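You operate a simulated robot arm through the tools that you are given. There is no shell and no other tool.

You are at the controls of a simulated robot arm. One attempt, no reset.

Task
Let the grey water out, rinse the scum off with cold and plug the sink again.
Fine: by the sink knob; swing the spout over the sink before the tap runs; blue tap lever off and the sink run empty before you plug it. Where these are worked on the way, their far stop is far enough and under half their travel is too little: blue tap lever.

The check looks at the end state, three seconds after you hand in, the way a careful person would. Anything else that was tipped, shoved, dropped, spilled or broken makes it a failure.

Robot
A 6-joint arm with a fingered hand, fixed in place. Base frame: the origin is at the foot of the arm, x ahead of it, y to its left, z up; the work surface is at about z = 950. Lengths are in mm, angles in degrees, forces in N, time in s.
With the tool pointing down near the work surface it reaches from about 220 to 780 mm from the base axis. Its first joint turns from -166.0 to 166.0 degrees. Payload 4 kg.
The tool frame sits at the grasp point between the pads (the TCP): z along the fingers, y along the line on which they close. The tips reach 26 mm beyond it. Largest opening 132 mm; the body of the gripper starts 73 mm behind the TCP. The gripper is a hand of 5 fingers: y runs from the thumb to the fingers, the wrist lies at [0, 0, -239] in the tool frame.
Orientation is that of the tool frame in the base frame, as a unit quaternion [w, x, y, z]. With the fingers straight down and closing along the base's y, the tool's x points along the base's -x, its y along +y and its z along -z.

Tools
- The arm moves only by the tool servo_tool. Its argument "rows" is a list of rows, each a list of 6 numbers: the turn, a rotation vector about the tool's x, y, z in rad, then the shift along the tool's x, y, z in mm. In form: [[rx, ry, rz, x, y, z], ...]. A call has 1 to 20 rows; each row shifts and turns the commanded pose from where the row before left it, along the tool's axes as they then stand. Each row takes 0.2 s and may step no farther than 50 mm and 8.6 degrees from the row before; otherwise, the whole call is refused. A pose out of reach is approached as far as the arm can. The call stops where the force on the tool passes 60 N (or 10 N more than at its start, if that is more) or the arm is blocked; 0.2 s more then pass. In this call time passes only in rows, and 0.2 s behind the last. It gives the time, the measured TCP pose, the force on the tool (base axes), the opening and the grip force at its end, in the units of the frame above (readings bear some noise), with the torque about the TCP (base axes, N m) and any sound that the robot's microphone picked up.
- Cameras (640 x 400 px; columns grow to the right, rows downward): "scene" is fixed at [220.1, -500.5, 1795.7]; the picture's right is [0.59, -0.81, 0.00], its down [-0.65, -0.47, -0.60] and it looks along [0.48, 0.35, -0.80] (base axes); focal length 317 px, centre (320, 200). "wrist" rides on the gripper at [85, 2, -97] in the tool frame; the picture's right is [-0.02, 1.00, 0.00], its down [-0.75, -0.02, -0.66] and it looks along [-0.66, -0.01, 0.75] (tool axes); focal length 270 px, centre (320, 200). There is no depth. A picture from a camera that has moved, and an enlarged one, comes with that camera's place and axes in the base frame and with its lens.
- camera(camera): a new picture of that camera. It takes no simulated time.
- curl_fingers(finger1, finger2, finger3, finger4, thumb_bend): sets how far each is bent, from 0 (flat) to 1 (curled in); at 0.3 the hand is open as for a grip, at 0.7 the pads meet at the TCP. One left out holds its place. A second passes; each finger stops where it meets its share of the squeeze, and holds until it gets a number again. It is the only way to open and close the hand. It gives what a move gives, with no picture; readings hold the bend of each and the force on the fingers (four entries, about 0 where the hand has none), thumb and palm.
- inspect(camera, box): a new picture of the part [left, top, right, bottom] of that camera's present view, enlarged. It takes no simulated time.
- job_done(): hands the job in; it is judged then, once.

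Places have to be worked out from the pictures, the camera data and where the tool is seen. Open the gripper and draw the arm clear of the work before you hand the job in, unless the task says otherwise.

The tools are called after "Emit:" by a JSON object that holds its "name" and its "arguments". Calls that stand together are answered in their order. servo_tool: Moves the arm, as the interface text tells. Its arguments: {"type":"object","properties":{"rows":{"type":"array","items":{"type":"array","items":{"type":"number"}}}},"required":["rows"]} The other tools are called the same way: curl_fingers (finger1, finger2, finger3, finger4, thumb_bend) moves the fingers one by one; camera (camera) takes a picture; inspect (camera, box) takes an enlarged picture of a part of a camera's view; job_done () hands the job in.

At the start:

```text
time: 0.0
tcp_pos: [365.7, -99.2, 1377.0]
tool_rot: [0.001, 0.0, 1.0, 0.001]
ft_force: [0.0, 0.8, -0.6]
ft_torque: [-0.04, 0.01, -0.01]
finger_gap: 131.6
gripper_force: 0.0
shape: jaw
bend: [0.3, 0.3, 0.3, 0.3, 0.3]
finger forces: [0.0, 0.1, 0.0, 0.1, 0.0, 0.1]
```

scene: 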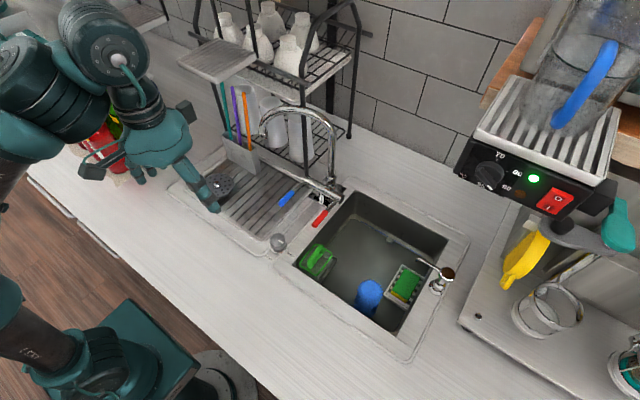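
wrist: 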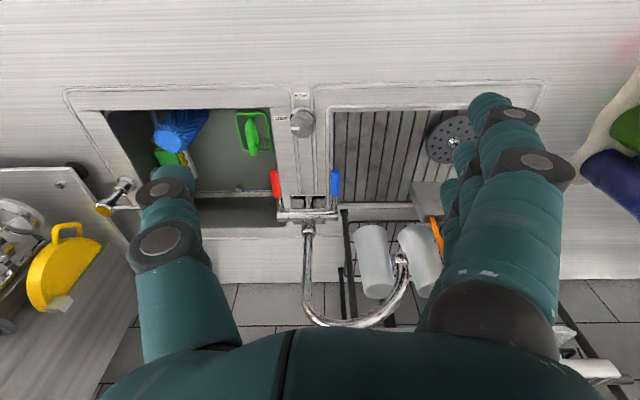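

I start by looking closer at the sink, the knob and the tap in both cameras.

Emit:
{"name": "inspect", "arguments": {"camera": "scene", "box": [240, 160, 480, 340]}}

Emit:
{"name": "inspect", "arguments": {"camera": "wrist", "box": [60, 70, 380, 270]}}

Emit:
{"name": "inspect", "arguments": {"camera": "scene", "box": [170, 90, 370, 260]}}

Emit:
{"name": "inspect", "arguments": {"camera": "wrist", "box": [240, 80, 380, 230]}}

```text
2.22 times, centred on (360, 250) of scene
camera zoom: at [220.1, -500.5, 1795.7], right [0.59, -0.81, 0.0], down [-0.65, -0.47, -0.6], along [0.48, 0.35, -0.8], focal length 704 px, centre (231, 89)
```

zoom: 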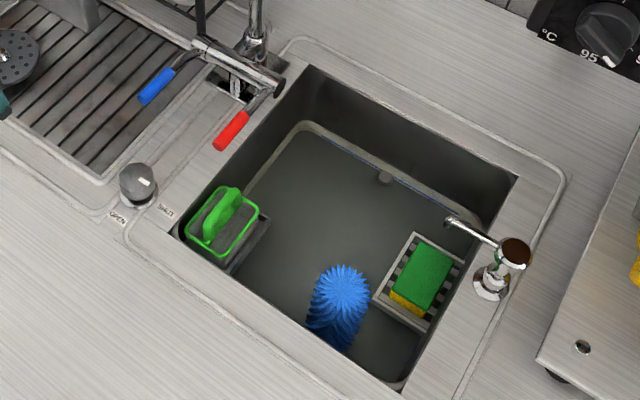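

```text
2.00 times, centred on (220, 170) of wrist
camera zoom: at [280.6, -97.7, 1473.4], right [0.02, 1.0, 0.0], down [0.75, -0.02, 0.66], along [0.66, -0.01, -0.75], focal length 541 px, centre (520, 260)
```

zoom: 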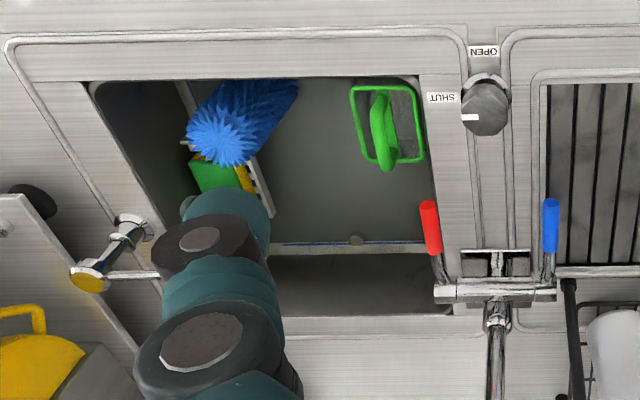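

```text
2.35 times, centred on (270, 175) of scene
camera zoom: at [220.1, -500.5, 1795.7], right [0.59, -0.81, 0.0], down [-0.65, -0.47, -0.6], along [0.48, 0.35, -0.8], focal length 746 px, centre (438, 259)
```

zoom: 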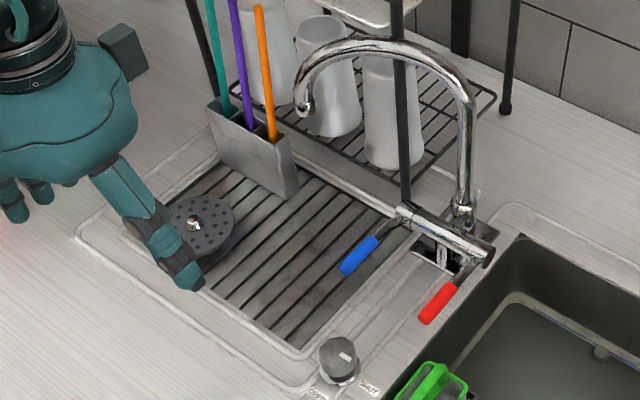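

```text
2.67 times, centred on (310, 155) of wrist
camera zoom: at [280.6, -97.7, 1473.4], right [0.02, 1.0, 0.0], down [0.75, -0.02, 0.66], along [0.66, -0.01, -0.75], focal length 721 px, centre (347, 320)
```

zoom: 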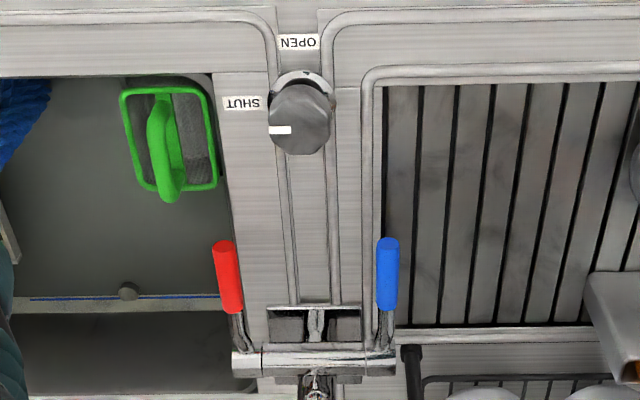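

Working from the pictures, the knob is near (515,-134), the blue lever handle near (637,-69,1010), the spout tip near (664,30,1196), and the spout pivot near (800,-135). I move the hand up and a bit forward for a better wrist view of the spout and rack.

Emit:
{"name": "servo_tool", "arguments": {"rows": [[0, 0, 0, -10, 35, -20], [0, 0, 0, -10, 35, -20], [0, 0, 0, -10, 30, -20]]}}

Emit:
{"name": "camera", "arguments": {"camera": "wrist"}}

Emit:
{"name": "camera", "arguments": {"camera": "scene"}}

```text
time: 0.8
tcp_pos: [388.3, 1.2, 1390.4]
tool_rot: [0.003, 0.001, 1.0, 0.0]
ft_force: [-0.6, -0.6, 0.4]
ft_torque: [-0.03, 0.01, 0.0]
finger_gap: 132.1
gripper_force: 0.0
shape: jaw
bend: [0.3, 0.3, 0.3, 0.3, 0.3]
finger forces: [0.0, 0.1, 0.0, 0.1, 0.0, 0.0]
out of reach, approached as far as the arm can: row 1, 2, 3
```

```text
taken
camera wrist: at [302.8, 2.8, 1485.7], right [0.02, 1.0, 0.0], down [0.75, -0.02, 0.66], along [0.66, -0.01, -0.75], focal length 270 px, centre (320, 200)
```

wrist: 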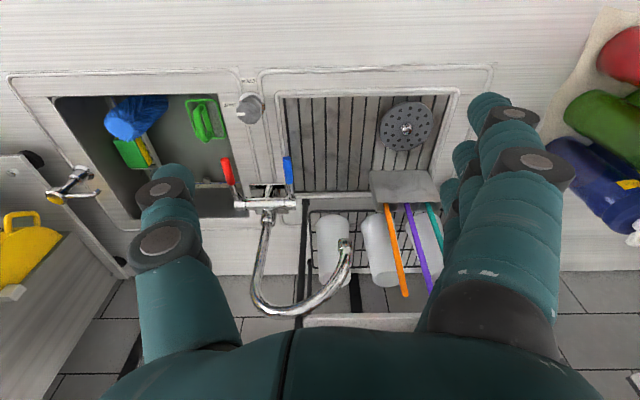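

```text
taken
```

scene: 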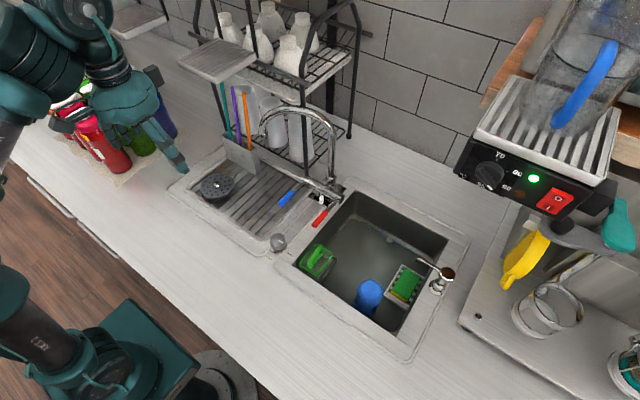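

The arm's reach caps the tool-down height, so I'll go down and forward over free space. There I'll pitch the hand to point forward (+x), ready to cage the spout's hanging end.

Emit:
{"name": "servo_tool", "arguments": {"rows": [[0, 0, 0, -25, 0, 45], [0, 0, 0, -25, 0, 45], [0, 0, 0, -20, 0, 45], [0, -0.14, 0, 0, 0, 0], [0, -0.14, 0, 0, 0, 0], [0, -0.14, 0, 0, 0, 0], [0, -0.14, 0, 0, 0, 0], [0, -0.14, 0, 0, 0, 0]]}}

Emit:
{"name": "camera", "arguments": {"camera": "wrist"}}

Emit:
{"name": "camera", "arguments": {"camera": "scene"}}

```text
refused: row 1 steps farther than a row can; nothing moved
```

```text
taken
camera wrist: at [302.8, 2.8, 1485.7], right [0.02, 1.0, 0.0], down [0.75, -0.02, 0.66], along [0.66, -0.01, -0.75], focal length 270 px, centre (320, 200)
```

wrist: 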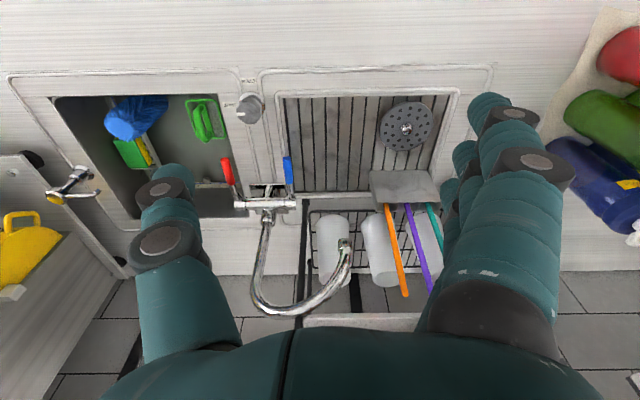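

```text
taken
```

scene: 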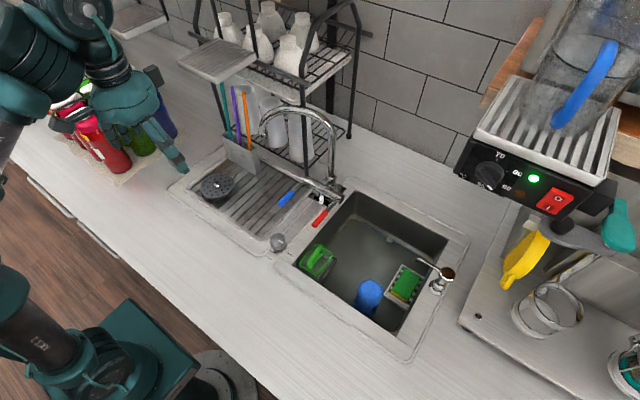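

The step was refused because the combined shift was over 50 mm, so I repeat it with smaller steps.

Emit:
{"name": "servo_tool", "arguments": {"rows": [[0, 0, 0, -20, 0, 40], [0, 0, 0, -20, 0, 40], [0, 0, 0, -20, 0, 40], [0, 0, 0, -10, 0, 30], [0, -0.14, 0, 0, 0, 0], [0, -0.14, 0, 0, 0, 0], [0, -0.14, 0, 0, 0, 0], [0, -0.14, 0, 0, 0, 0], [0, -0.14, 0, 0, 0, 0]]}}

Emit:
{"name": "camera", "arguments": {"camera": "wrist"}}

Emit:
{"name": "camera", "arguments": {"camera": "scene"}}

```text
time: 2.8
tcp_pos: [459.7, 0.2, 1239.8]
tool_rot: [0.344, 0.0, 0.939, 0.001]
ft_force: [-0.7, -0.3, -0.2]
ft_torque: [-0.03, -0.03, -0.03]
finger_gap: 132.1
gripper_force: 0.0
shape: jaw
bend: [0.3, 0.3, 0.3, 0.3, 0.3]
finger forces: [0.1, 0.0, 0.1, 0.0, 0.1, 0.0]
```

```text
taken
camera wrist: at [332.3, 2.6, 1258.8], right [0.02, 1.0, 0.01], down [0.15, -0.02, 0.99], along [0.99, -0.01, -0.15], focal length 270 px, centre (320, 200)
```

wrist: 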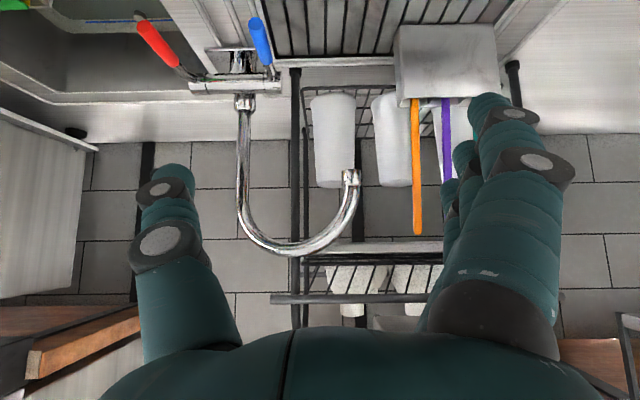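

```text
taken
```

scene: 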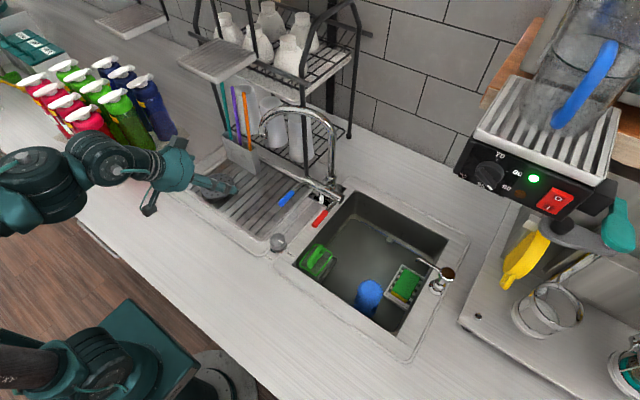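

The pictures agree on these positions: spout tip at about (677,37,1178), pivot at about (792,-135), and orange utensil at about (683,124). I pitch the hand to about 70° and advance to about x=600, level with the spout's end.

Emit:
{"name": "servo_tool", "arguments": {"rows": [[0, -0.13, 0, 0, 0, 0], [0, -0.13, 0, 0, 0, 0], [0, -0.13, 0, 0, 0, 0], [0, -0.13, 0, 0, 0, 0], [0, 0, 0, -8, 0, 46], [0, 0, 0, -8, 0, 46], [0, 0, 0, -8, 0, 46]]}}

Emit:
{"name": "camera", "arguments": {"camera": "wrist"}}

Emit:
{"name": "inspect", "arguments": {"camera": "scene", "box": [140, 70, 380, 240]}}

```text
time: 4.4
tcp_pos: [598.3, 2.3, 1215.0]
tool_rot: [0.574, 0.0, 0.819, 0.0]
ft_force: [0.3, 1.3, 0.8]
ft_torque: [0.04, 0.05, 0.0]
finger_gap: 132.1
gripper_force: 0.2
shape: jaw
bend: [0.3, 0.3, 0.3, 0.3, 0.3]
finger forces: [0.0, 0.0, 0.0, 0.0, 0.1, 0.0]
```

```text
taken
camera wrist: at [478.6, 4.0, 1168.3], right [0.01, 1.0, 0.02], down [-0.36, -0.02, 0.93], along [0.93, -0.01, 0.36], focal length 270 px, centre (320, 200)
```

wrist: 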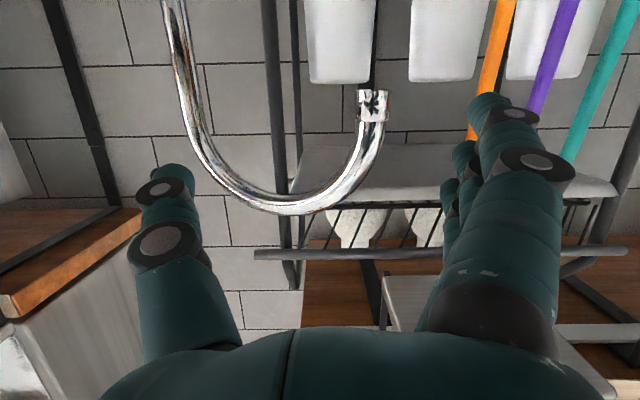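

```text
2.35 times, centred on (260, 155) of scene
camera zoom: at [220.1, -500.5, 1795.7], right [0.59, -0.81, 0.0], down [-0.65, -0.47, -0.6], along [0.48, 0.35, -0.8], focal length 746 px, centre (461, 306)
```

zoom: 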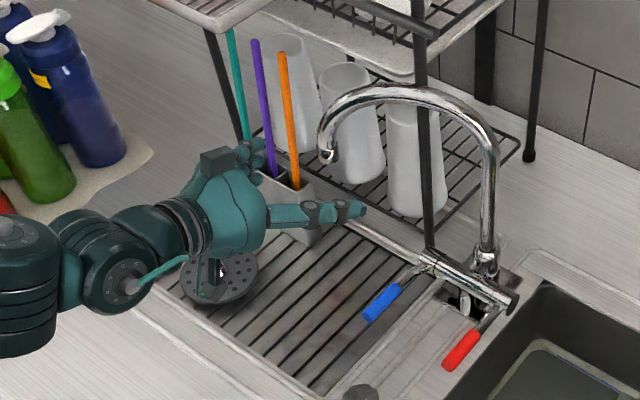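

I check whether the rack post is in front of or behind the spout before I push anything.

Emit:
{"name": "inspect", "arguments": {"camera": "scene", "box": [250, 70, 350, 200]}}

Emit:
{"name": "inspect", "arguments": {"camera": "wrist", "box": [150, 40, 450, 290]}}

```text
3.08 times, centred on (300, 135) of scene
camera zoom: at [220.1, -500.5, 1795.7], right [0.59, -0.81, 0.0], down [-0.65, -0.47, -0.6], along [0.48, 0.35, -0.8], focal length 975 px, centre (382, 400)
```

zoom: 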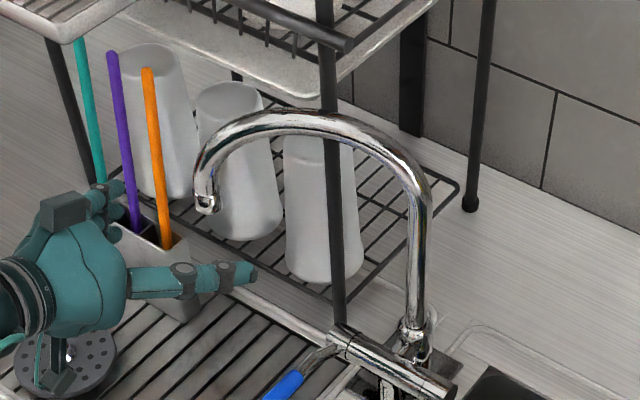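

```text
1.60 times, centred on (300, 165) of wrist
camera zoom: at [478.6, 4.0, 1168.3], right [0.01, 1.0, 0.02], down [-0.36, -0.02, 0.93], along [0.93, -0.01, 0.36], focal length 432 px, centre (352, 256)
```

zoom: 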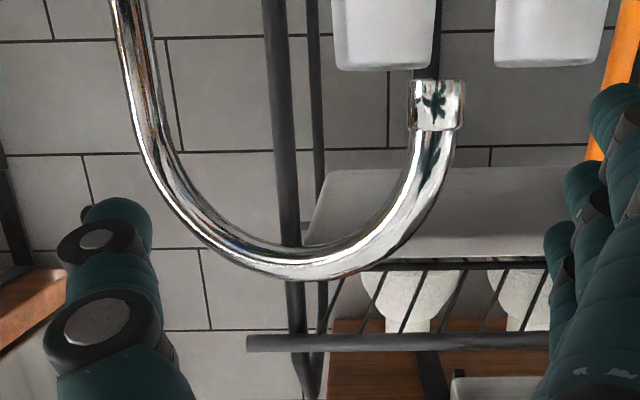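

The spout is clearly in front of the post, and the shelf sits back at x of at least 760, so there's room to work. I advance until the spout's end sits between the thumb and fingers.

Emit:
{"name": "servo_tool", "arguments": {"rows": [[0, 0, 0, -6, 0, 24], [0, 0, 0, -6, 0, 24], [0, 0, 0, -2, 0, 20]]}}

Emit:
{"name": "camera", "arguments": {"camera": "wrist"}}

Emit:
{"name": "inspect", "arguments": {"camera": "scene", "box": [180, 70, 340, 200]}}

```text
time: 5.2
tcp_pos: [666.9, 2.2, 1205.3]
tool_rot: [0.573, 0.0, 0.819, 0.0]
ft_force: [-0.4, -0.4, 1.1]
ft_torque: [0.0, -0.01, -0.03]
finger_gap: 131.9
gripper_force: 0.1
shape: jaw
bend: [0.3, 0.3, 0.3, 0.3, 0.3]
finger forces: [0.1, 0.0, 0.0, 0.0, 0.0, 0.1]
```

```text
taken
camera wrist: at [547.3, 3.4, 1157.7], right [0.01, 1.0, 0.02], down [-0.36, -0.02, 0.93], along [0.93, -0.01, 0.36], focal length 270 px, centre (320, 200)
```

wrist: 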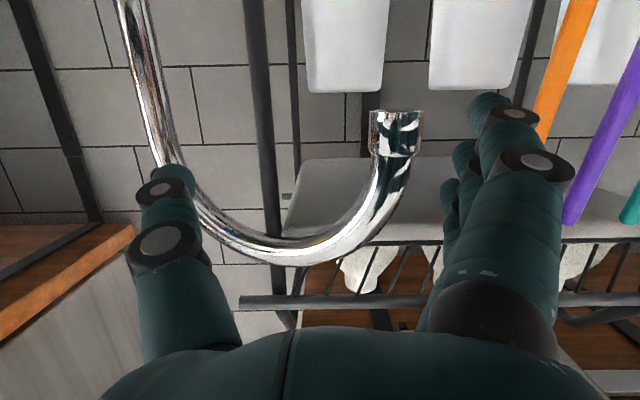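

```text
3.08 times, centred on (260, 135) of scene
camera zoom: at [220.1, -500.5, 1795.7], right [0.59, -0.81, 0.0], down [-0.65, -0.47, -0.6], along [0.48, 0.35, -0.8], focal length 975 px, centre (505, 400)
```

zoom: 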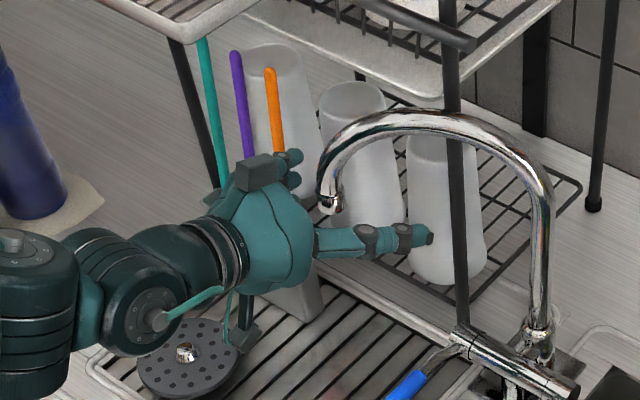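

The spout's end is caged between the thumb and the fingers. I sweep the hand toward -y along the tip's arc so the fingers carry the spout.

Emit:
{"name": "servo_tool", "arguments": {"rows": [[0, 0, 0, 3, -16, -8], [0, 0, 0, 3, -16, -8], [0, 0, 0, 3, -16, -8], [0, 0, 0, 4, -14, -10], [0, 0, 0, 4, -14, -10], [0, 0, 0, 4, -14, -10]]}}

Emit:
{"name": "camera", "arguments": {"camera": "wrist"}}

Emit:
{"name": "inspect", "arguments": {"camera": "scene", "box": [180, 70, 380, 230]}}

```text
time: 6.6
tcp_pos: [607.7, -88.9, 1204.9]
tool_rot: [0.573, -0.001, 0.82, 0.001]
ft_force: [-1.2, -0.3, -0.9]
ft_torque: [0.02, 0.05, -0.01]
finger_gap: 132.1
gripper_force: 0.0
shape: jaw
bend: [0.3, 0.3, 0.3, 0.3, 0.3]
finger forces: [0.0, 0.1, 0.0, 0.0, 0.1, 0.0]
```

```text
taken
camera wrist: at [487.9, -86.7, 1157.2], right [0.01, 1.0, 0.02], down [-0.36, -0.02, 0.93], along [0.93, -0.01, 0.36], focal length 270 px, centre (320, 200)
```

wrist: 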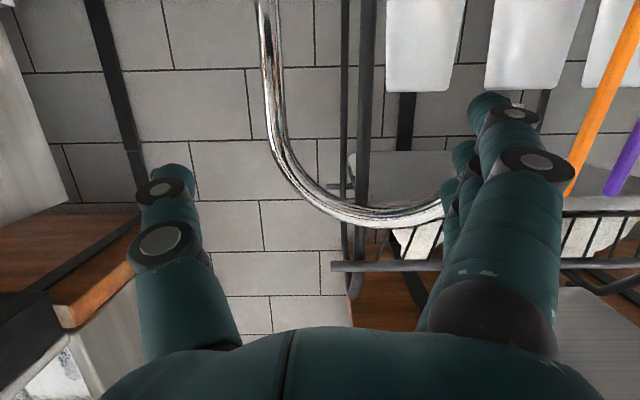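

```text
2.50 times, centred on (280, 150) of scene
camera zoom: at [220.1, -500.5, 1795.7], right [0.59, -0.81, 0.0], down [-0.65, -0.47, -0.6], along [0.48, 0.35, -0.8], focal length 792 px, centre (420, 325)
```

zoom: 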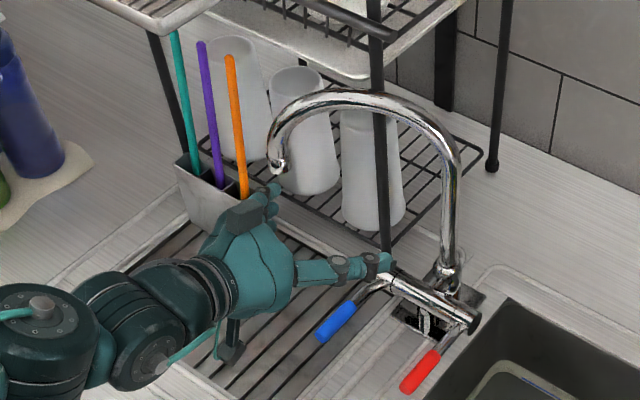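

The spout hasn't moved: I pulled back in x too early, and the fingers passed in front of the tip. I go back over to the +y side and re-insert, a little deeper.

Emit:
{"name": "servo_tool", "arguments": {"rows": [[0, 0, 0, 0, 31, 0], [0, 0, 0, 0, 31, 0], [0, 0, 0, 0, 30, 0], [0, 0, 0, -8, 0, 22], [0, 0, 0, -8, 0, 22], [0, 0, 0, -8, 0, 22]]}}

Emit:
{"name": "servo_tool", "arguments": {"rows": [[0, 0, 0, 0, -12, 0], [0, 0, 0, 0, -12, 0], [0, 0, 0, 0, -12, 0]]}}

Emit:
{"name": "camera", "arguments": {"camera": "wrist"}}

Emit:
{"name": "inspect", "arguments": {"camera": "scene", "box": [180, 70, 380, 230]}}

```text
time: 8.0
tcp_pos: [679.3, 1.2, 1204.8]
tool_rot: [0.573, 0.001, 0.819, 0.0]
ft_force: [0.3, 0.5, 0.7]
ft_torque: [-0.01, 0.01, 0.02]
finger_gap: 131.8
gripper_force: 0.0
shape: jaw
bend: [0.3, 0.3, 0.3, 0.3, 0.3]
finger forces: [0.1, 0.0, 0.0, 0.1, 0.0, 0.0]
```

```text
time: 8.8
tcp_pos: [678.2, -30.9, 1203.1]
tool_rot: [0.573, -0.002, 0.82, 0.002]
ft_force: [-7.2, 16.7, -1.1]
ft_torque: [0.03, 0.06, 0.68]
finger_gap: 131.8
gripper_force: 0.0
shape: jaw
bend: [0.24, 0.2, 0.24, 0.28, 0.3]
finger forces: [4.1, 6.9, 4.8, 2.1, 0.0, 0.0]
```

```text
taken
camera wrist: at [558.5, -29.2, 1156.9], right [0.0, 1.0, 0.02], down [-0.36, -0.02, 0.93], along [0.93, -0.01, 0.36], focal length 270 px, centre (320, 200)
```

wrist: 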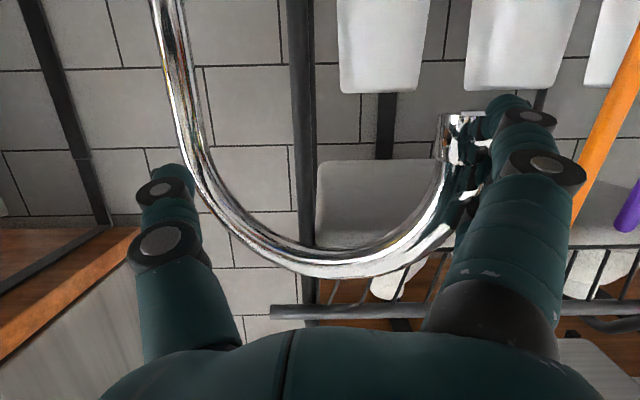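

```text
2.50 times, centred on (280, 150) of scene
camera zoom: at [220.1, -500.5, 1795.7], right [0.59, -0.81, 0.0], down [-0.65, -0.47, -0.6], along [0.48, 0.35, -0.8], focal length 792 px, centre (420, 325)
```

zoom: 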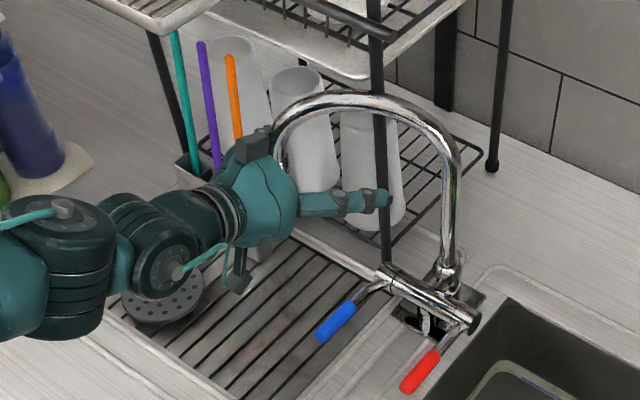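

Contact was made at about 17 N, mostly in the radial direction, so the spout isn't turning yet. I back off slightly, go a bit deeper, and curl the fingers behind the spout so that I can pull it along its arc.

Emit:
{"name": "servo_tool", "arguments": {"rows": [[0, 0, 0, 0, 14, 0], [0, 0, 0, -4, 0, 11]]}}

Emit:
{"name": "curl_fingers", "arguments": {"finger1": 0.5, "finger2": 0.5, "finger3": 0.5, "finger4": 0.5}}

Emit:
{"name": "camera", "arguments": {"camera": "wrist"}}

```text
time: 9.4
tcp_pos: [689.6, -19.2, 1202.3]
tool_rot: [0.574, 0.0, 0.819, 0.0]
ft_force: [-5.0, 2.7, -0.4]
ft_torque: [0.03, 0.06, 0.34]
finger_gap: 132.1
gripper_force: 0.1
shape: jaw
bend: [0.28, 0.26, 0.29, 0.3, 0.3]
finger forces: [2.0, 2.6, 0.7, 0.1, 0.1, 0.0]
```

```text
time: 10.4
tcp_pos: [690.3, -13.2, 1205.3]
tool_rot: [0.573, -0.004, 0.82, 0.006]
ft_force: [-20.0, 40.0, 0.9]
ft_torque: [0.17, 0.07, 1.39]
finger_gap: 131.7
gripper_force: 21.3
shape: fingers
bend: [0.39, 0.39, 0.43, 0.46, 0.3]
finger forces: [12.1, 10.3, 11.3, 8.6, 0.0, 0.1]
```

```text
taken
camera wrist: at [569.5, -11.9, 1157.3], right [-0.01, 1.0, 0.02], down [-0.36, -0.02, 0.93], along [0.93, 0.0, 0.36], focal length 270 px, centre (320, 200)
```

wrist: 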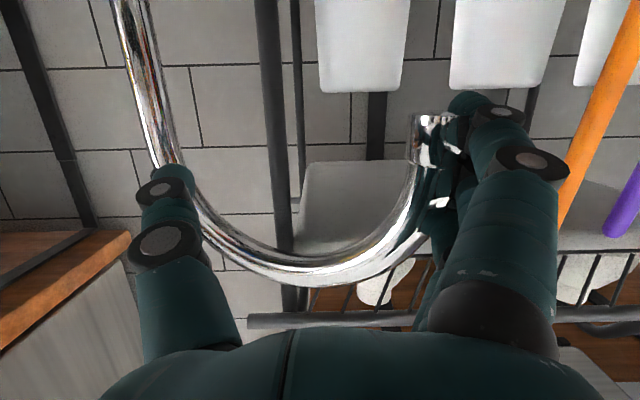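

The fingers are hooked around the back of the spout at about 40 N and it hasn't slipped. I now pull along the tangent (-x,-y) in small steps.

Emit:
{"name": "servo_tool", "arguments": {"rows": [[0, 0, 0, 4, -6, -11], [0, 0, 0, 4, -6, -11]]}}

Emit:
{"name": "camera", "arguments": {"camera": "wrist"}}

Emit:
{"name": "inspect", "arguments": {"camera": "scene", "box": [180, 70, 380, 230]}}

```text
time: 11.0
tcp_pos: [665.5, -27.7, 1203.9]
tool_rot: [0.573, -0.003, 0.819, 0.004]
ft_force: [-22.9, 35.2, -0.4]
ft_torque: [0.03, 0.27, 1.51]
finger_gap: 131.0
gripper_force: 18.9
shape: fingers
bend: [0.4, 0.4, 0.43, 0.45, 0.3]
finger forces: [11.2, 8.5, 9.5, 8.8, 0.0, 0.0]
```

```text
taken
camera wrist: at [545.8, -25.8, 1157.5], right [0.0, 1.0, 0.02], down [-0.36, -0.02, 0.93], along [0.93, -0.01, 0.36], focal length 270 px, centre (320, 200)
```

wrist: 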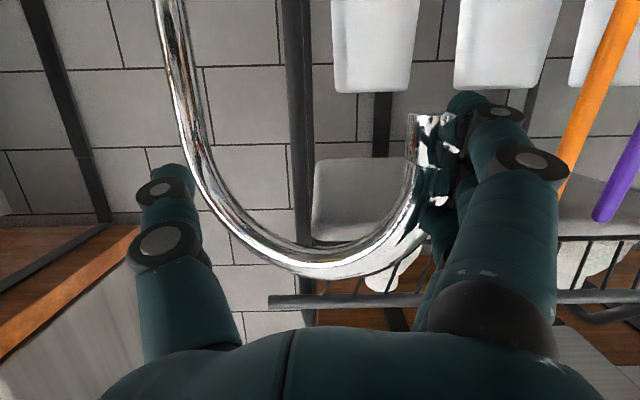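

```text
2.50 times, centred on (280, 150) of scene
camera zoom: at [220.1, -500.5, 1795.7], right [0.59, -0.81, 0.0], down [-0.65, -0.47, -0.6], along [0.48, 0.35, -0.8], focal length 792 px, centre (420, 325)
```

zoom: 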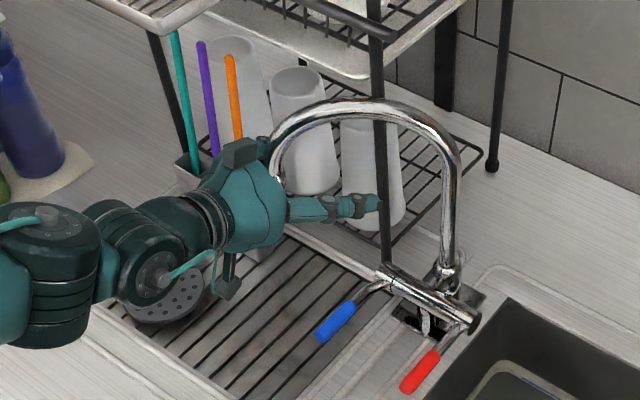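

The spout now moves with the hand. I continue along the arc in small steps.

Emit:
{"name": "servo_tool", "arguments": {"rows": [[0, 0, 0, 3.4, -10.4, -9.4], [0, 0, 0, 3.4, -10.4, -9.4], [0, 0, 0, 2.9, -11.7, -7.9], [0, 0, 0, 2.9, -11.7, -7.9], [0, 0, 0, 2.3, -12.8, -6.4], [0, 0, 0, 2.3, -12.8, -6.4]]}}

Emit:
{"name": "camera", "arguments": {"camera": "wrist"}}

Emit:
{"name": "inspect", "arguments": {"camera": "scene", "box": [180, 70, 380, 230]}}

```text
time: 12.4
tcp_pos: [613.6, -100.0, 1204.1]
tool_rot: [0.573, 0.0, 0.82, 0.0]
ft_force: [0.4, 0.4, -0.1]
ft_torque: [-0.04, 0.03, 0.02]
finger_gap: 113.8
gripper_force: 0.1
shape: fingers
bend: [0.49, 0.49, 0.49, 0.5, 0.3]
finger forces: [0.5, 0.1, 0.1, 0.0, 0.0, 0.0]
```

```text
taken
camera wrist: at [495.0, -98.3, 1157.1], right [0.01, 1.0, 0.02], down [-0.36, -0.02, 0.93], along [0.93, -0.01, 0.36], focal length 270 px, centre (320, 200)
```

wrist: 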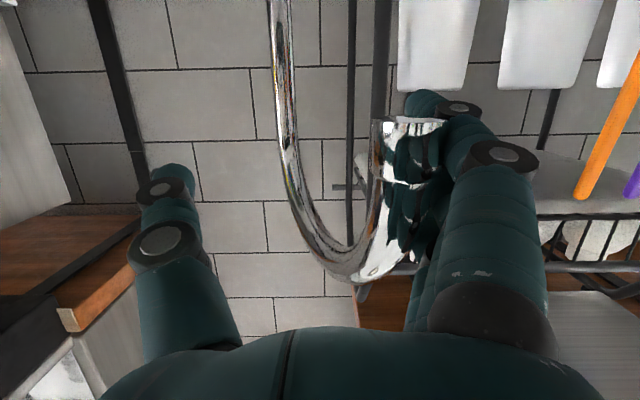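

```text
2.50 times, centred on (280, 150) of scene
camera zoom: at [220.1, -500.5, 1795.7], right [0.59, -0.81, 0.0], down [-0.65, -0.47, -0.6], along [0.48, 0.35, -0.8], focal length 792 px, centre (420, 325)
```

zoom: 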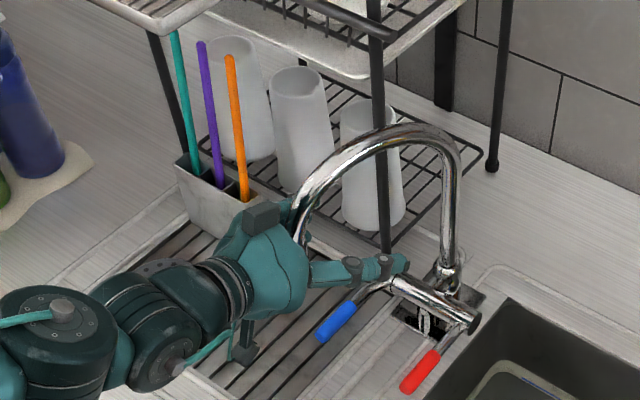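

The spout is now at about 160°. I continue past 180° along the arc.

Emit:
{"name": "servo_tool", "arguments": {"rows": [[0, 0, 0, 1.4, -13.9, -3.8], [0, 0, 0, 1.4, -13.9, -3.8], [0, 0, 0, 0.7, -14.3, -1.9], [0, 0, 0, 0.7, -14.3, -1.9], [0, 0, 0, 0, -14.5, 0], [0, 0, 0, 0, -14.5, 0]]}}

Emit:
{"name": "camera", "arguments": {"camera": "wrist"}}

Emit:
{"name": "inspect", "arguments": {"camera": "scene", "box": [180, 70, 420, 270]}}

```text
time: 13.8
tcp_pos: [604.7, -186.3, 1204.7]
tool_rot: [0.574, 0.0, 0.819, 0.0]
ft_force: [0.3, 1.2, -0.4]
ft_torque: [-0.03, 0.04, 0.04]
finger_gap: 113.4
gripper_force: 0.5
shape: fingers
bend: [0.49, 0.49, 0.49, 0.49, 0.3]
finger forces: [0.0, 0.0, 0.1, 0.7, 0.0, 0.0]
```

```text
taken
camera wrist: at [483.9, -183.9, 1157.2], right [0.01, 1.0, 0.02], down [-0.36, -0.02, 0.93], along [0.93, -0.01, 0.36], focal length 270 px, centre (320, 200)
```

wrist: 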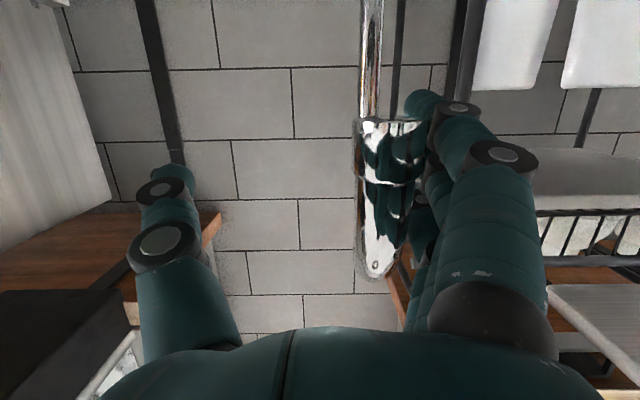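

```text
2.00 times, centred on (300, 170) of scene
camera zoom: at [220.1, -500.5, 1795.7], right [0.59, -0.81, 0.0], down [-0.65, -0.47, -0.6], along [0.48, 0.35, -0.8], focal length 634 px, centre (360, 260)
```

zoom: 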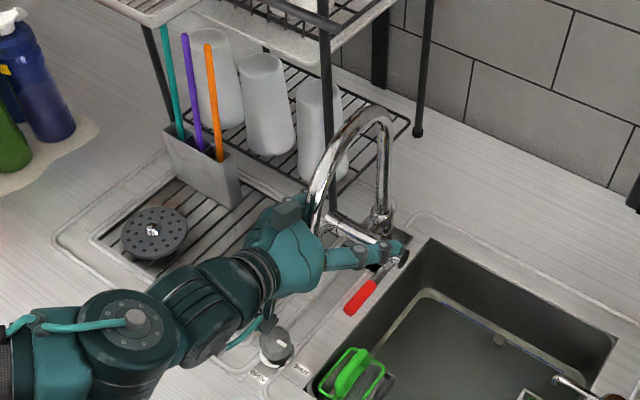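

The spout is at about 183°. I carry on while yawing the hand so the fingers keep pushing in the tangential direction.

Emit:
{"name": "servo_tool", "arguments": {"rows": [[-0.0395, 0, -0.0143, -0.9, -15.5, 2.4], [-0.0395, 0, -0.0143, -1.1, -15.4, 3], [-0.0395, 0, -0.0143, -1.3, -15.3, 3.7], [-0.0395, 0, -0.0143, -1.5, -15.2, 4.1], [-0.0395, 0, -0.0143, -1.7, -15.1, 4.7]]}}

Emit:
{"name": "camera", "arguments": {"camera": "wrist"}}

Emit:
{"name": "inspect", "arguments": {"camera": "scene", "box": [180, 70, 480, 320]}}

```text
time: 15.0
tcp_pos: [629.5, -260.5, 1204.6]
tool_rot: [0.57, -0.086, 0.815, 0.061]
ft_force: [0.2, 0.3, -0.3]
ft_torque: [-0.06, -0.01, -0.02]
finger_gap: 113.3
gripper_force: 0.0
shape: fingers
bend: [0.49, 0.49, 0.49, 0.49, 0.3]
finger forces: [0.0, 0.0, 0.1, 0.9, 0.0, 0.0]
```

```text
taken
camera wrist: at [511.6, -283.9, 1158.0], right [-0.2, 0.98, 0.02], down [-0.35, -0.09, 0.93], along [0.92, 0.18, 0.36], focal length 270 px, centre (320, 200)
```

wrist: 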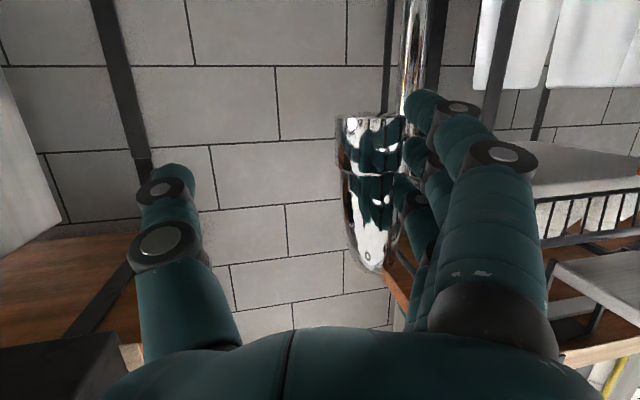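

```text
1.60 times, centred on (330, 195) of scene
camera zoom: at [220.1, -500.5, 1795.7], right [0.59, -0.81, 0.0], down [-0.65, -0.47, -0.6], along [0.48, 0.35, -0.8], focal length 507 px, centre (304, 208)
```

zoom: 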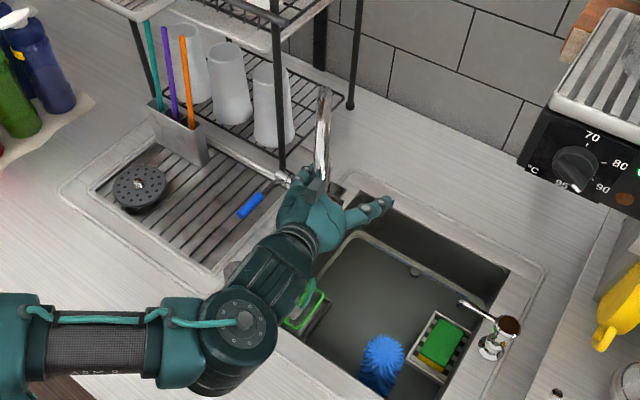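

It's at about 205° now and moving freely, so I continue with the rest of the arc.

Emit:
{"name": "servo_tool", "arguments": {"rows": [[-0.0395, 0, -0.0143, -1.9, -15, 5.3], [-0.0395, 0, -0.0143, -2.1, -14.8, 5.8], [-0.0395, 0, -0.0143, -2.3, -14.6, 6.3], [-0.0395, 0, -0.0143, -2.5, -14.4, 6.9], [-0.0395, 0, -0.0143, -2.7, -14.2, 7.4]]}}

Emit:
{"name": "camera", "arguments": {"camera": "wrist"}}

Emit:
{"name": "inspect", "arguments": {"camera": "scene", "box": [180, 70, 480, 320]}}

```text
time: 16.2
tcp_pos: [681.8, -320.0, 1203.6]
tool_rot: [0.561, -0.171, 0.801, 0.12]
ft_force: [0.1, -0.7, -0.2]
ft_torque: [-0.02, 0.01, 0.04]
finger_gap: 113.1
gripper_force: 0.0
shape: fingers
bend: [0.49, 0.49, 0.49, 0.5, 0.3]
finger forces: [0.1, 0.0, 0.1, 0.0, 0.0, 0.1]
```

```text
taken
camera wrist: at [571.6, -366.7, 1157.6], right [-0.4, 0.92, 0.02], down [-0.32, -0.16, 0.93], along [0.86, 0.37, 0.36], focal length 270 px, centre (320, 200)
```

wrist: 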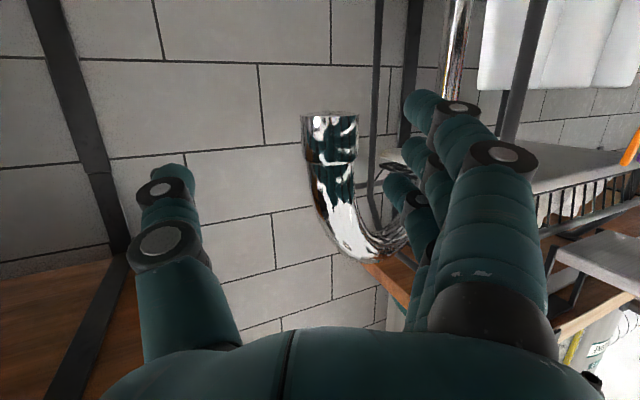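

```text
1.60 times, centred on (330, 195) of scene
camera zoom: at [220.1, -500.5, 1795.7], right [0.59, -0.81, 0.0], down [-0.65, -0.47, -0.6], along [0.48, 0.35, -0.8], focal length 507 px, centre (304, 208)
```

zoom: 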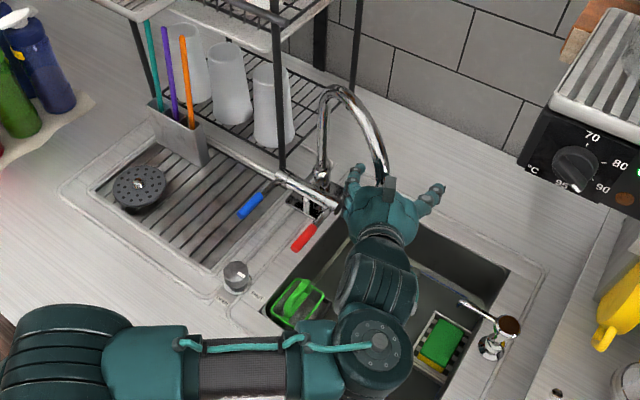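

The spout tip is now at about (683,-313), well over the sink. I open the fingers and withdraw straight back along the tool axis.

Emit:
{"name": "curl_fingers", "arguments": {"finger1": 0.3, "finger2": 0.3, "finger3": 0.3, "finger4": 0.3, "thumb_bend": 0.3}}

Emit:
{"name": "servo_tool", "arguments": {"rows": [[0, 0, 0, 0, 0, -40], [0, 0, 0, 0, 0, -45], [0, 0, 0, 0, 0, -45], [0, 0, 0, 0, 0, -45]]}}

Emit:
{"name": "camera", "arguments": {"camera": "scene"}}

Emit:
{"name": "camera", "arguments": {"camera": "wrist"}}

```text
time: 17.2
tcp_pos: [681.8, -318.9, 1203.0]
tool_rot: [0.561, -0.17, 0.801, 0.12]
ft_force: [-0.5, 0.2, -0.6]
ft_torque: [0.03, 0.01, -0.01]
finger_gap: 138.8
gripper_force: 0.1
shape: fingers
bend: [0.3, 0.3, 0.3, 0.3, 0.3]
finger forces: [0.1, 0.1, 0.0, 0.0, 0.1, 0.0]
```

```text
time: 18.2
tcp_pos: [541.7, -377.5, 1255.1]
tool_rot: [0.56, -0.168, 0.803, 0.117]
ft_force: [-0.8, 0.0, -0.1]
ft_torque: [0.03, -0.01, -0.01]
finger_gap: 139.0
gripper_force: 0.0
shape: fingers
bend: [0.3, 0.3, 0.3, 0.3, 0.3]
finger forces: [0.0, 0.1, 0.0, 0.0, 0.1, 0.0]
out of reach, approached as far as the arm can: row 4
```

```text
taken
```

scene: 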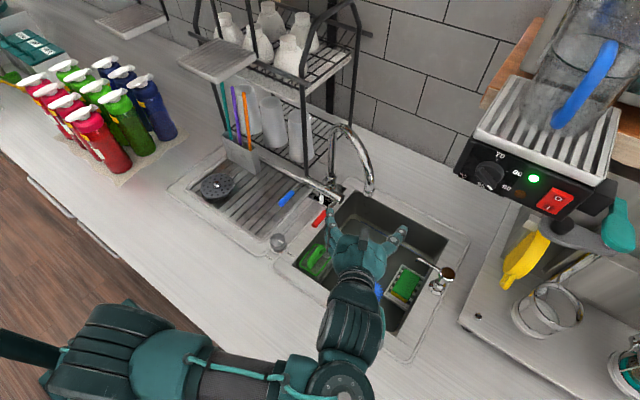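

```text
taken
camera wrist: at [430.6, -422.4, 1208.6], right [-0.39, 0.92, 0.02], down [-0.33, -0.15, 0.93], along [0.86, 0.36, 0.36], focal length 270 px, centre (320, 200)
```

wrist: 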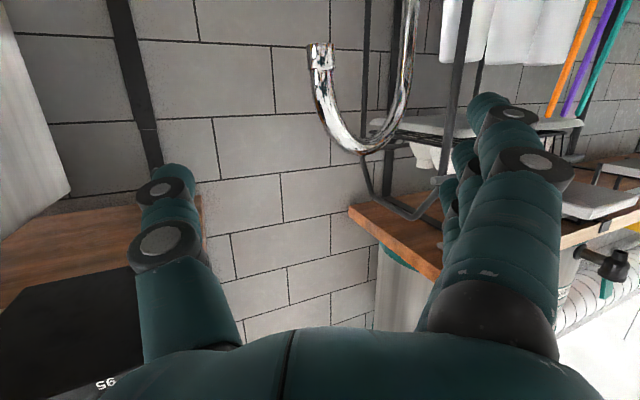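

The spout is over the basin. I undo the yaw, move toward the knob side, and pitch the hand back to pointing down.

Emit:
{"name": "servo_tool", "arguments": {"rows": [[0.132, 0, 0.048, 0, 0, 0], [0.132, 0, 0.048, 0, 0, 0], [0.132, 0, 0.048, 0, 0, 0], [0, 0, 0, 19, 37.5, 6.8], [0, 0, 0, 19, 37.5, 6.8], [0, 0, 0, 19, 37.5, 6.8], [0, 0.1357, 0, 0, 0, 0], [0, 0.1357, 0, 0, 0, 0], [0, 0.1357, 0, 0, 0, 0], [0, 0.1357, 0, 0, 0, 0], [0, 0.1357, 0, 0, 0, 0], [0, 0.1357, 0, 0, 0, 0], [0, 0.1357, 0, 0, 0, 0], [0, 0.1357, 0, 0, 0, 0], [0, 0.1357, 0, 0, 0, 0]]}}

Emit:
{"name": "camera", "arguments": {"camera": "scene"}}

Emit:
{"name": "camera", "arguments": {"camera": "wrist"}}

```text
time: 21.4
tcp_pos: [538.6, -269.1, 1191.5]
tool_rot: [0.019, 0.001, 1.0, -0.007]
ft_force: [0.2, -0.3, 0.6]
ft_torque: [0.03, 0.0, 0.05]
finger_gap: 139.1
gripper_force: 0.1
shape: fingers
bend: [0.3, 0.3, 0.3, 0.3, 0.3]
finger forces: [0.1, 0.0, 0.1, 0.1, 0.0, 0.0]
out of reach, approached as far as the arm can: row 15
```

```text
taken
```

scene: 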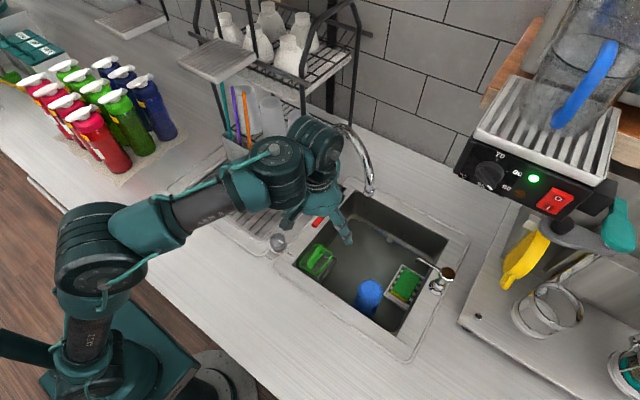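

```text
taken
camera wrist: at [450.0, -265.8, 1285.0], right [0.02, 1.0, -0.01], down [0.73, -0.01, 0.69], along [0.69, -0.02, -0.73], focal length 270 px, centre (320, 200)
```

wrist: 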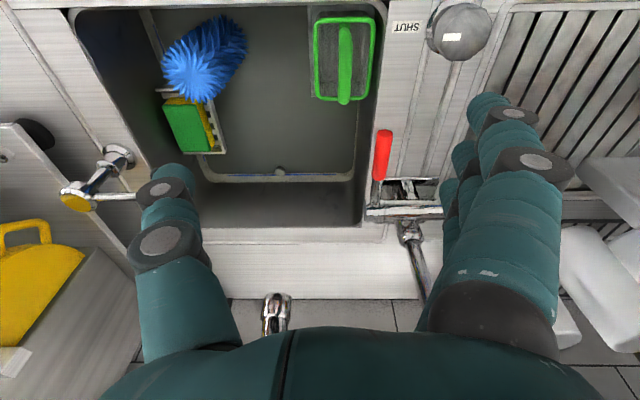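

The knob is at about (512,-136). I move the hand above it and take a closer look.

Emit:
{"name": "servo_tool", "arguments": {"rows": [[0, 0, 0, 7, 33, 25], [0, 0, 0, 7, 33, 25], [0, 0, 0, 7, 33, 25], [0, 0, 0, 7, 33, 25]]}}

Emit:
{"name": "camera", "arguments": {"camera": "wrist"}}

Emit:
{"name": "inspect", "arguments": {"camera": "scene", "box": [220, 160, 380, 280]}}

```text
time: 22.4
tcp_pos: [554.7, -153.3, 1153.2]
tool_rot: [-0.003, 0.001, 1.0, 0.002]
ft_force: [-0.3, -0.7, -0.3]
ft_torque: [-0.01, -0.01, 0.0]
finger_gap: 138.9
gripper_force: 0.1
shape: fingers
bend: [0.3, 0.3, 0.3, 0.3, 0.3]
finger forces: [0.0, 0.1, 0.0, 0.1, 0.0, 0.1]
out of reach, approached as far as the arm can: row 1, 2, 3, 4
```

```text
taken
camera wrist: at [470.9, -152.2, 1251.0], right [0.02, 1.0, 0.0], down [0.76, -0.02, 0.65], along [0.65, -0.01, -0.76], focal length 270 px, centre (320, 200)
```

wrist: 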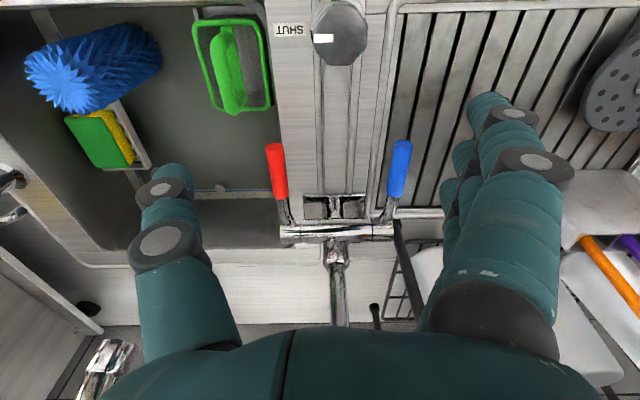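

```text
3.33 times, centred on (300, 220) of scene
camera zoom: at [220.1, -500.5, 1795.7], right [0.59, -0.81, 0.0], down [-0.65, -0.47, -0.6], along [0.48, 0.35, -0.8], focal length 1056 px, centre (387, 133)
```

zoom: 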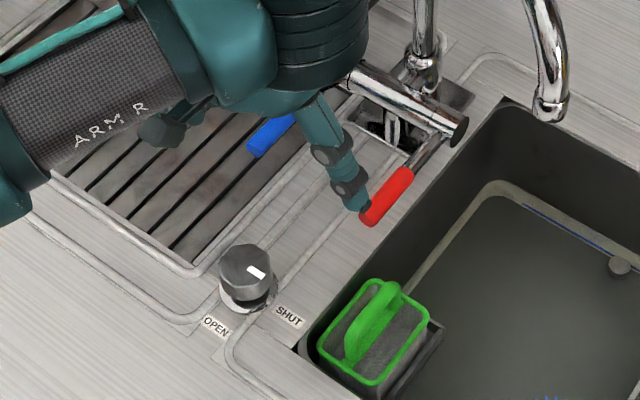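

The hand is level again, with the knob at about (511,-136) and its top near z≈995. I lower toward it in steps and check the true pose after each one.

Emit:
{"name": "servo_tool", "arguments": {"rows": [[0, 0, 0, 10, 5, 30], [0, 0, 0, 10, 5, 30]]}}

```text
time: 23.0
tcp_pos: [566.0, -154.8, 1145.1]
tool_rot: [-0.004, 0.001, 1.0, 0.002]
ft_force: [0.7, 0.2, -0.4]
ft_torque: [-0.04, 0.0, 0.01]
finger_gap: 138.8
gripper_force: 0.1
shape: fingers
bend: [0.3, 0.3, 0.3, 0.3, 0.3]
finger forces: [0.0, 0.0, 0.0, 0.0, 0.1, 0.1]
out of reach, approached as far as the arm can: row 1, 2
```

The commanded pose isn't being reached even though it lies inside the nominal range, so a joint limit or odd wrist configuration is likely. I look at the arm before going on.

Emit:
{"name": "inspect", "arguments": {"camera": "scene", "box": [0, 90, 400, 400]}}

```text
1.29 times, centred on (200, 245) of scene
camera zoom: at [220.1, -500.5, 1795.7], right [0.59, -0.81, 0.0], down [-0.65, -0.47, -0.6], along [0.48, 0.35, -0.8], focal length 409 px, centre (475, 142)
```

zoom: 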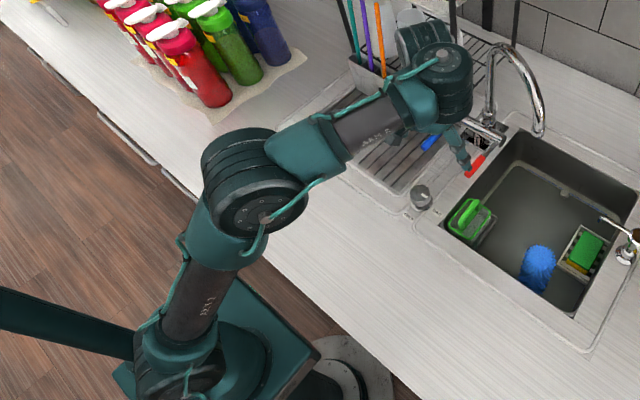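

The motion looks like the forearm angle is pinned, which suggests a wrist joint at its limit. I retreat up and back toward the starting pose, which is clear space, to see whether tracking recovers.

Emit:
{"name": "servo_tool", "arguments": {"rows": [[0, 0, 0, 13, 3, -37], [0, 0, 0, 13, 3, -37], [0, 0, 0, 13, 3, -37], [0, 0, 0, 13, 3, -37], [0, 0, 0, 13, 3, -37]]}}

Emit:
{"name": "inspect", "arguments": {"camera": "scene", "box": [0, 0, 400, 400]}}

```text
time: 24.2
tcp_pos: [500.8, -140.8, 1330.0]
tool_rot: [-0.002, 0.002, 1.0, 0.002]
ft_force: [-0.7, 0.3, 0.0]
ft_torque: [0.01, 0.01, 0.01]
finger_gap: 138.9
gripper_force: 0.1
shape: fingers
bend: [0.3, 0.3, 0.3, 0.3, 0.3]
finger forces: [0.0, 0.0, 0.0, 0.0, 0.1, 0.0]
```

```text
1.00 times, centred on (200, 200) of scene (not enlarged: the box is as wide or as high as the picture)
camera zoom: at [220.1, -500.5, 1795.7], right [0.59, -0.81, 0.0], down [-0.65, -0.47, -0.6], along [0.48, 0.35, -0.8], focal length 317 px, centre (440, 200)
```

zoom: 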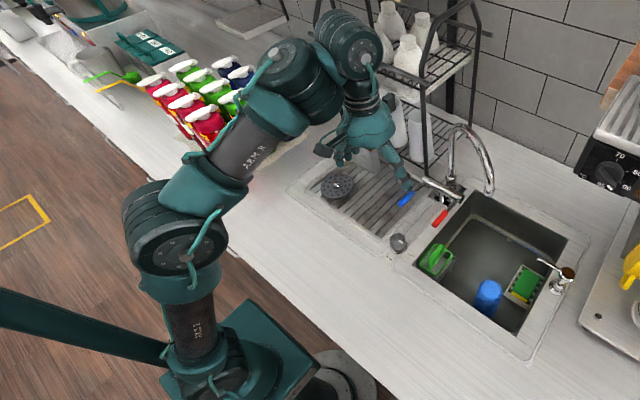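

Tracking recovered up here. I return to the initial pose exactly and compare the arm's posture with the first picture to tell whether the wrist has flipped configuration.

Emit:
{"name": "servo_tool", "arguments": {"rows": [[0, 0, 0, 34, 10.5, -12], [0, 0, 0, 34, 10.5, -12], [0, 0, 0, 34, 10.5, -12], [0, 0, 0, 34, 10.5, -12]]}}

Emit:
{"name": "camera", "arguments": {"camera": "scene"}}

```text
time: 25.2
tcp_pos: [364.8, -99.5, 1376.2]
tool_rot: [-0.001, 0.002, 1.0, 0.0]
ft_force: [0.6, 0.0, 0.2]
ft_torque: [0.01, 0.04, 0.01]
finger_gap: 139.0
gripper_force: 0.1
shape: fingers
bend: [0.3, 0.3, 0.3, 0.3, 0.3]
finger forces: [0.0, 0.0, 0.0, 0.0, 0.0, 0.1]
```

```text
taken
```

scene: 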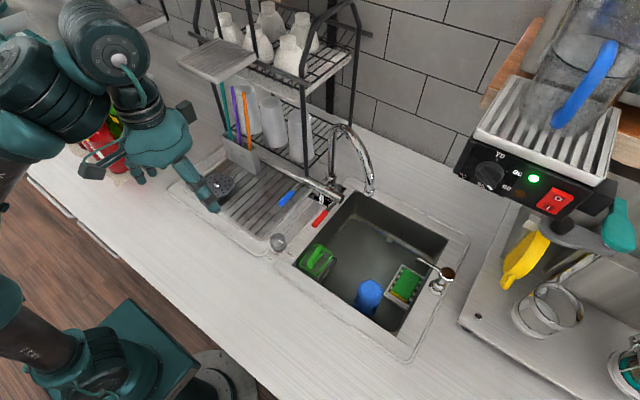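

The posture matches the start, so I approach the knob by a different path: first down close in, then forward. I watch for reach flags.

Emit:
{"name": "servo_tool", "arguments": {"rows": [[0, 0, 0, 0, 0, 45], [0, 0, 0, 0, 0, 45], [0, 0, 0, 0, 0, 45], [0, 0, 0, -20, -5, 40], [0, 0, 0, -20, -5, 40]]}}

Emit:
{"name": "camera", "arguments": {"camera": "scene"}}

```text
time: 26.4
tcp_pos: [405.6, -108.6, 1160.5]
tool_rot: [0.0, 0.001, 1.0, 0.0]
ft_force: [-0.1, 0.5, 0.6]
ft_torque: [0.03, 0.02, -0.01]
finger_gap: 138.7
gripper_force: 0.1
shape: fingers
bend: [0.3, 0.3, 0.3, 0.3, 0.3]
finger forces: [0.1, 0.0, 0.0, 0.0, 0.0, 0.1]
```

```text
taken
```

scene: 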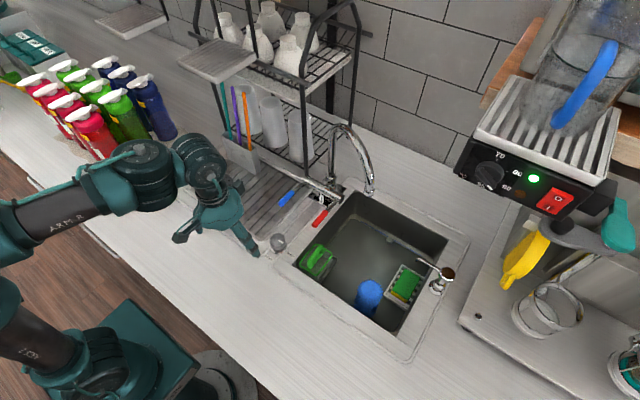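

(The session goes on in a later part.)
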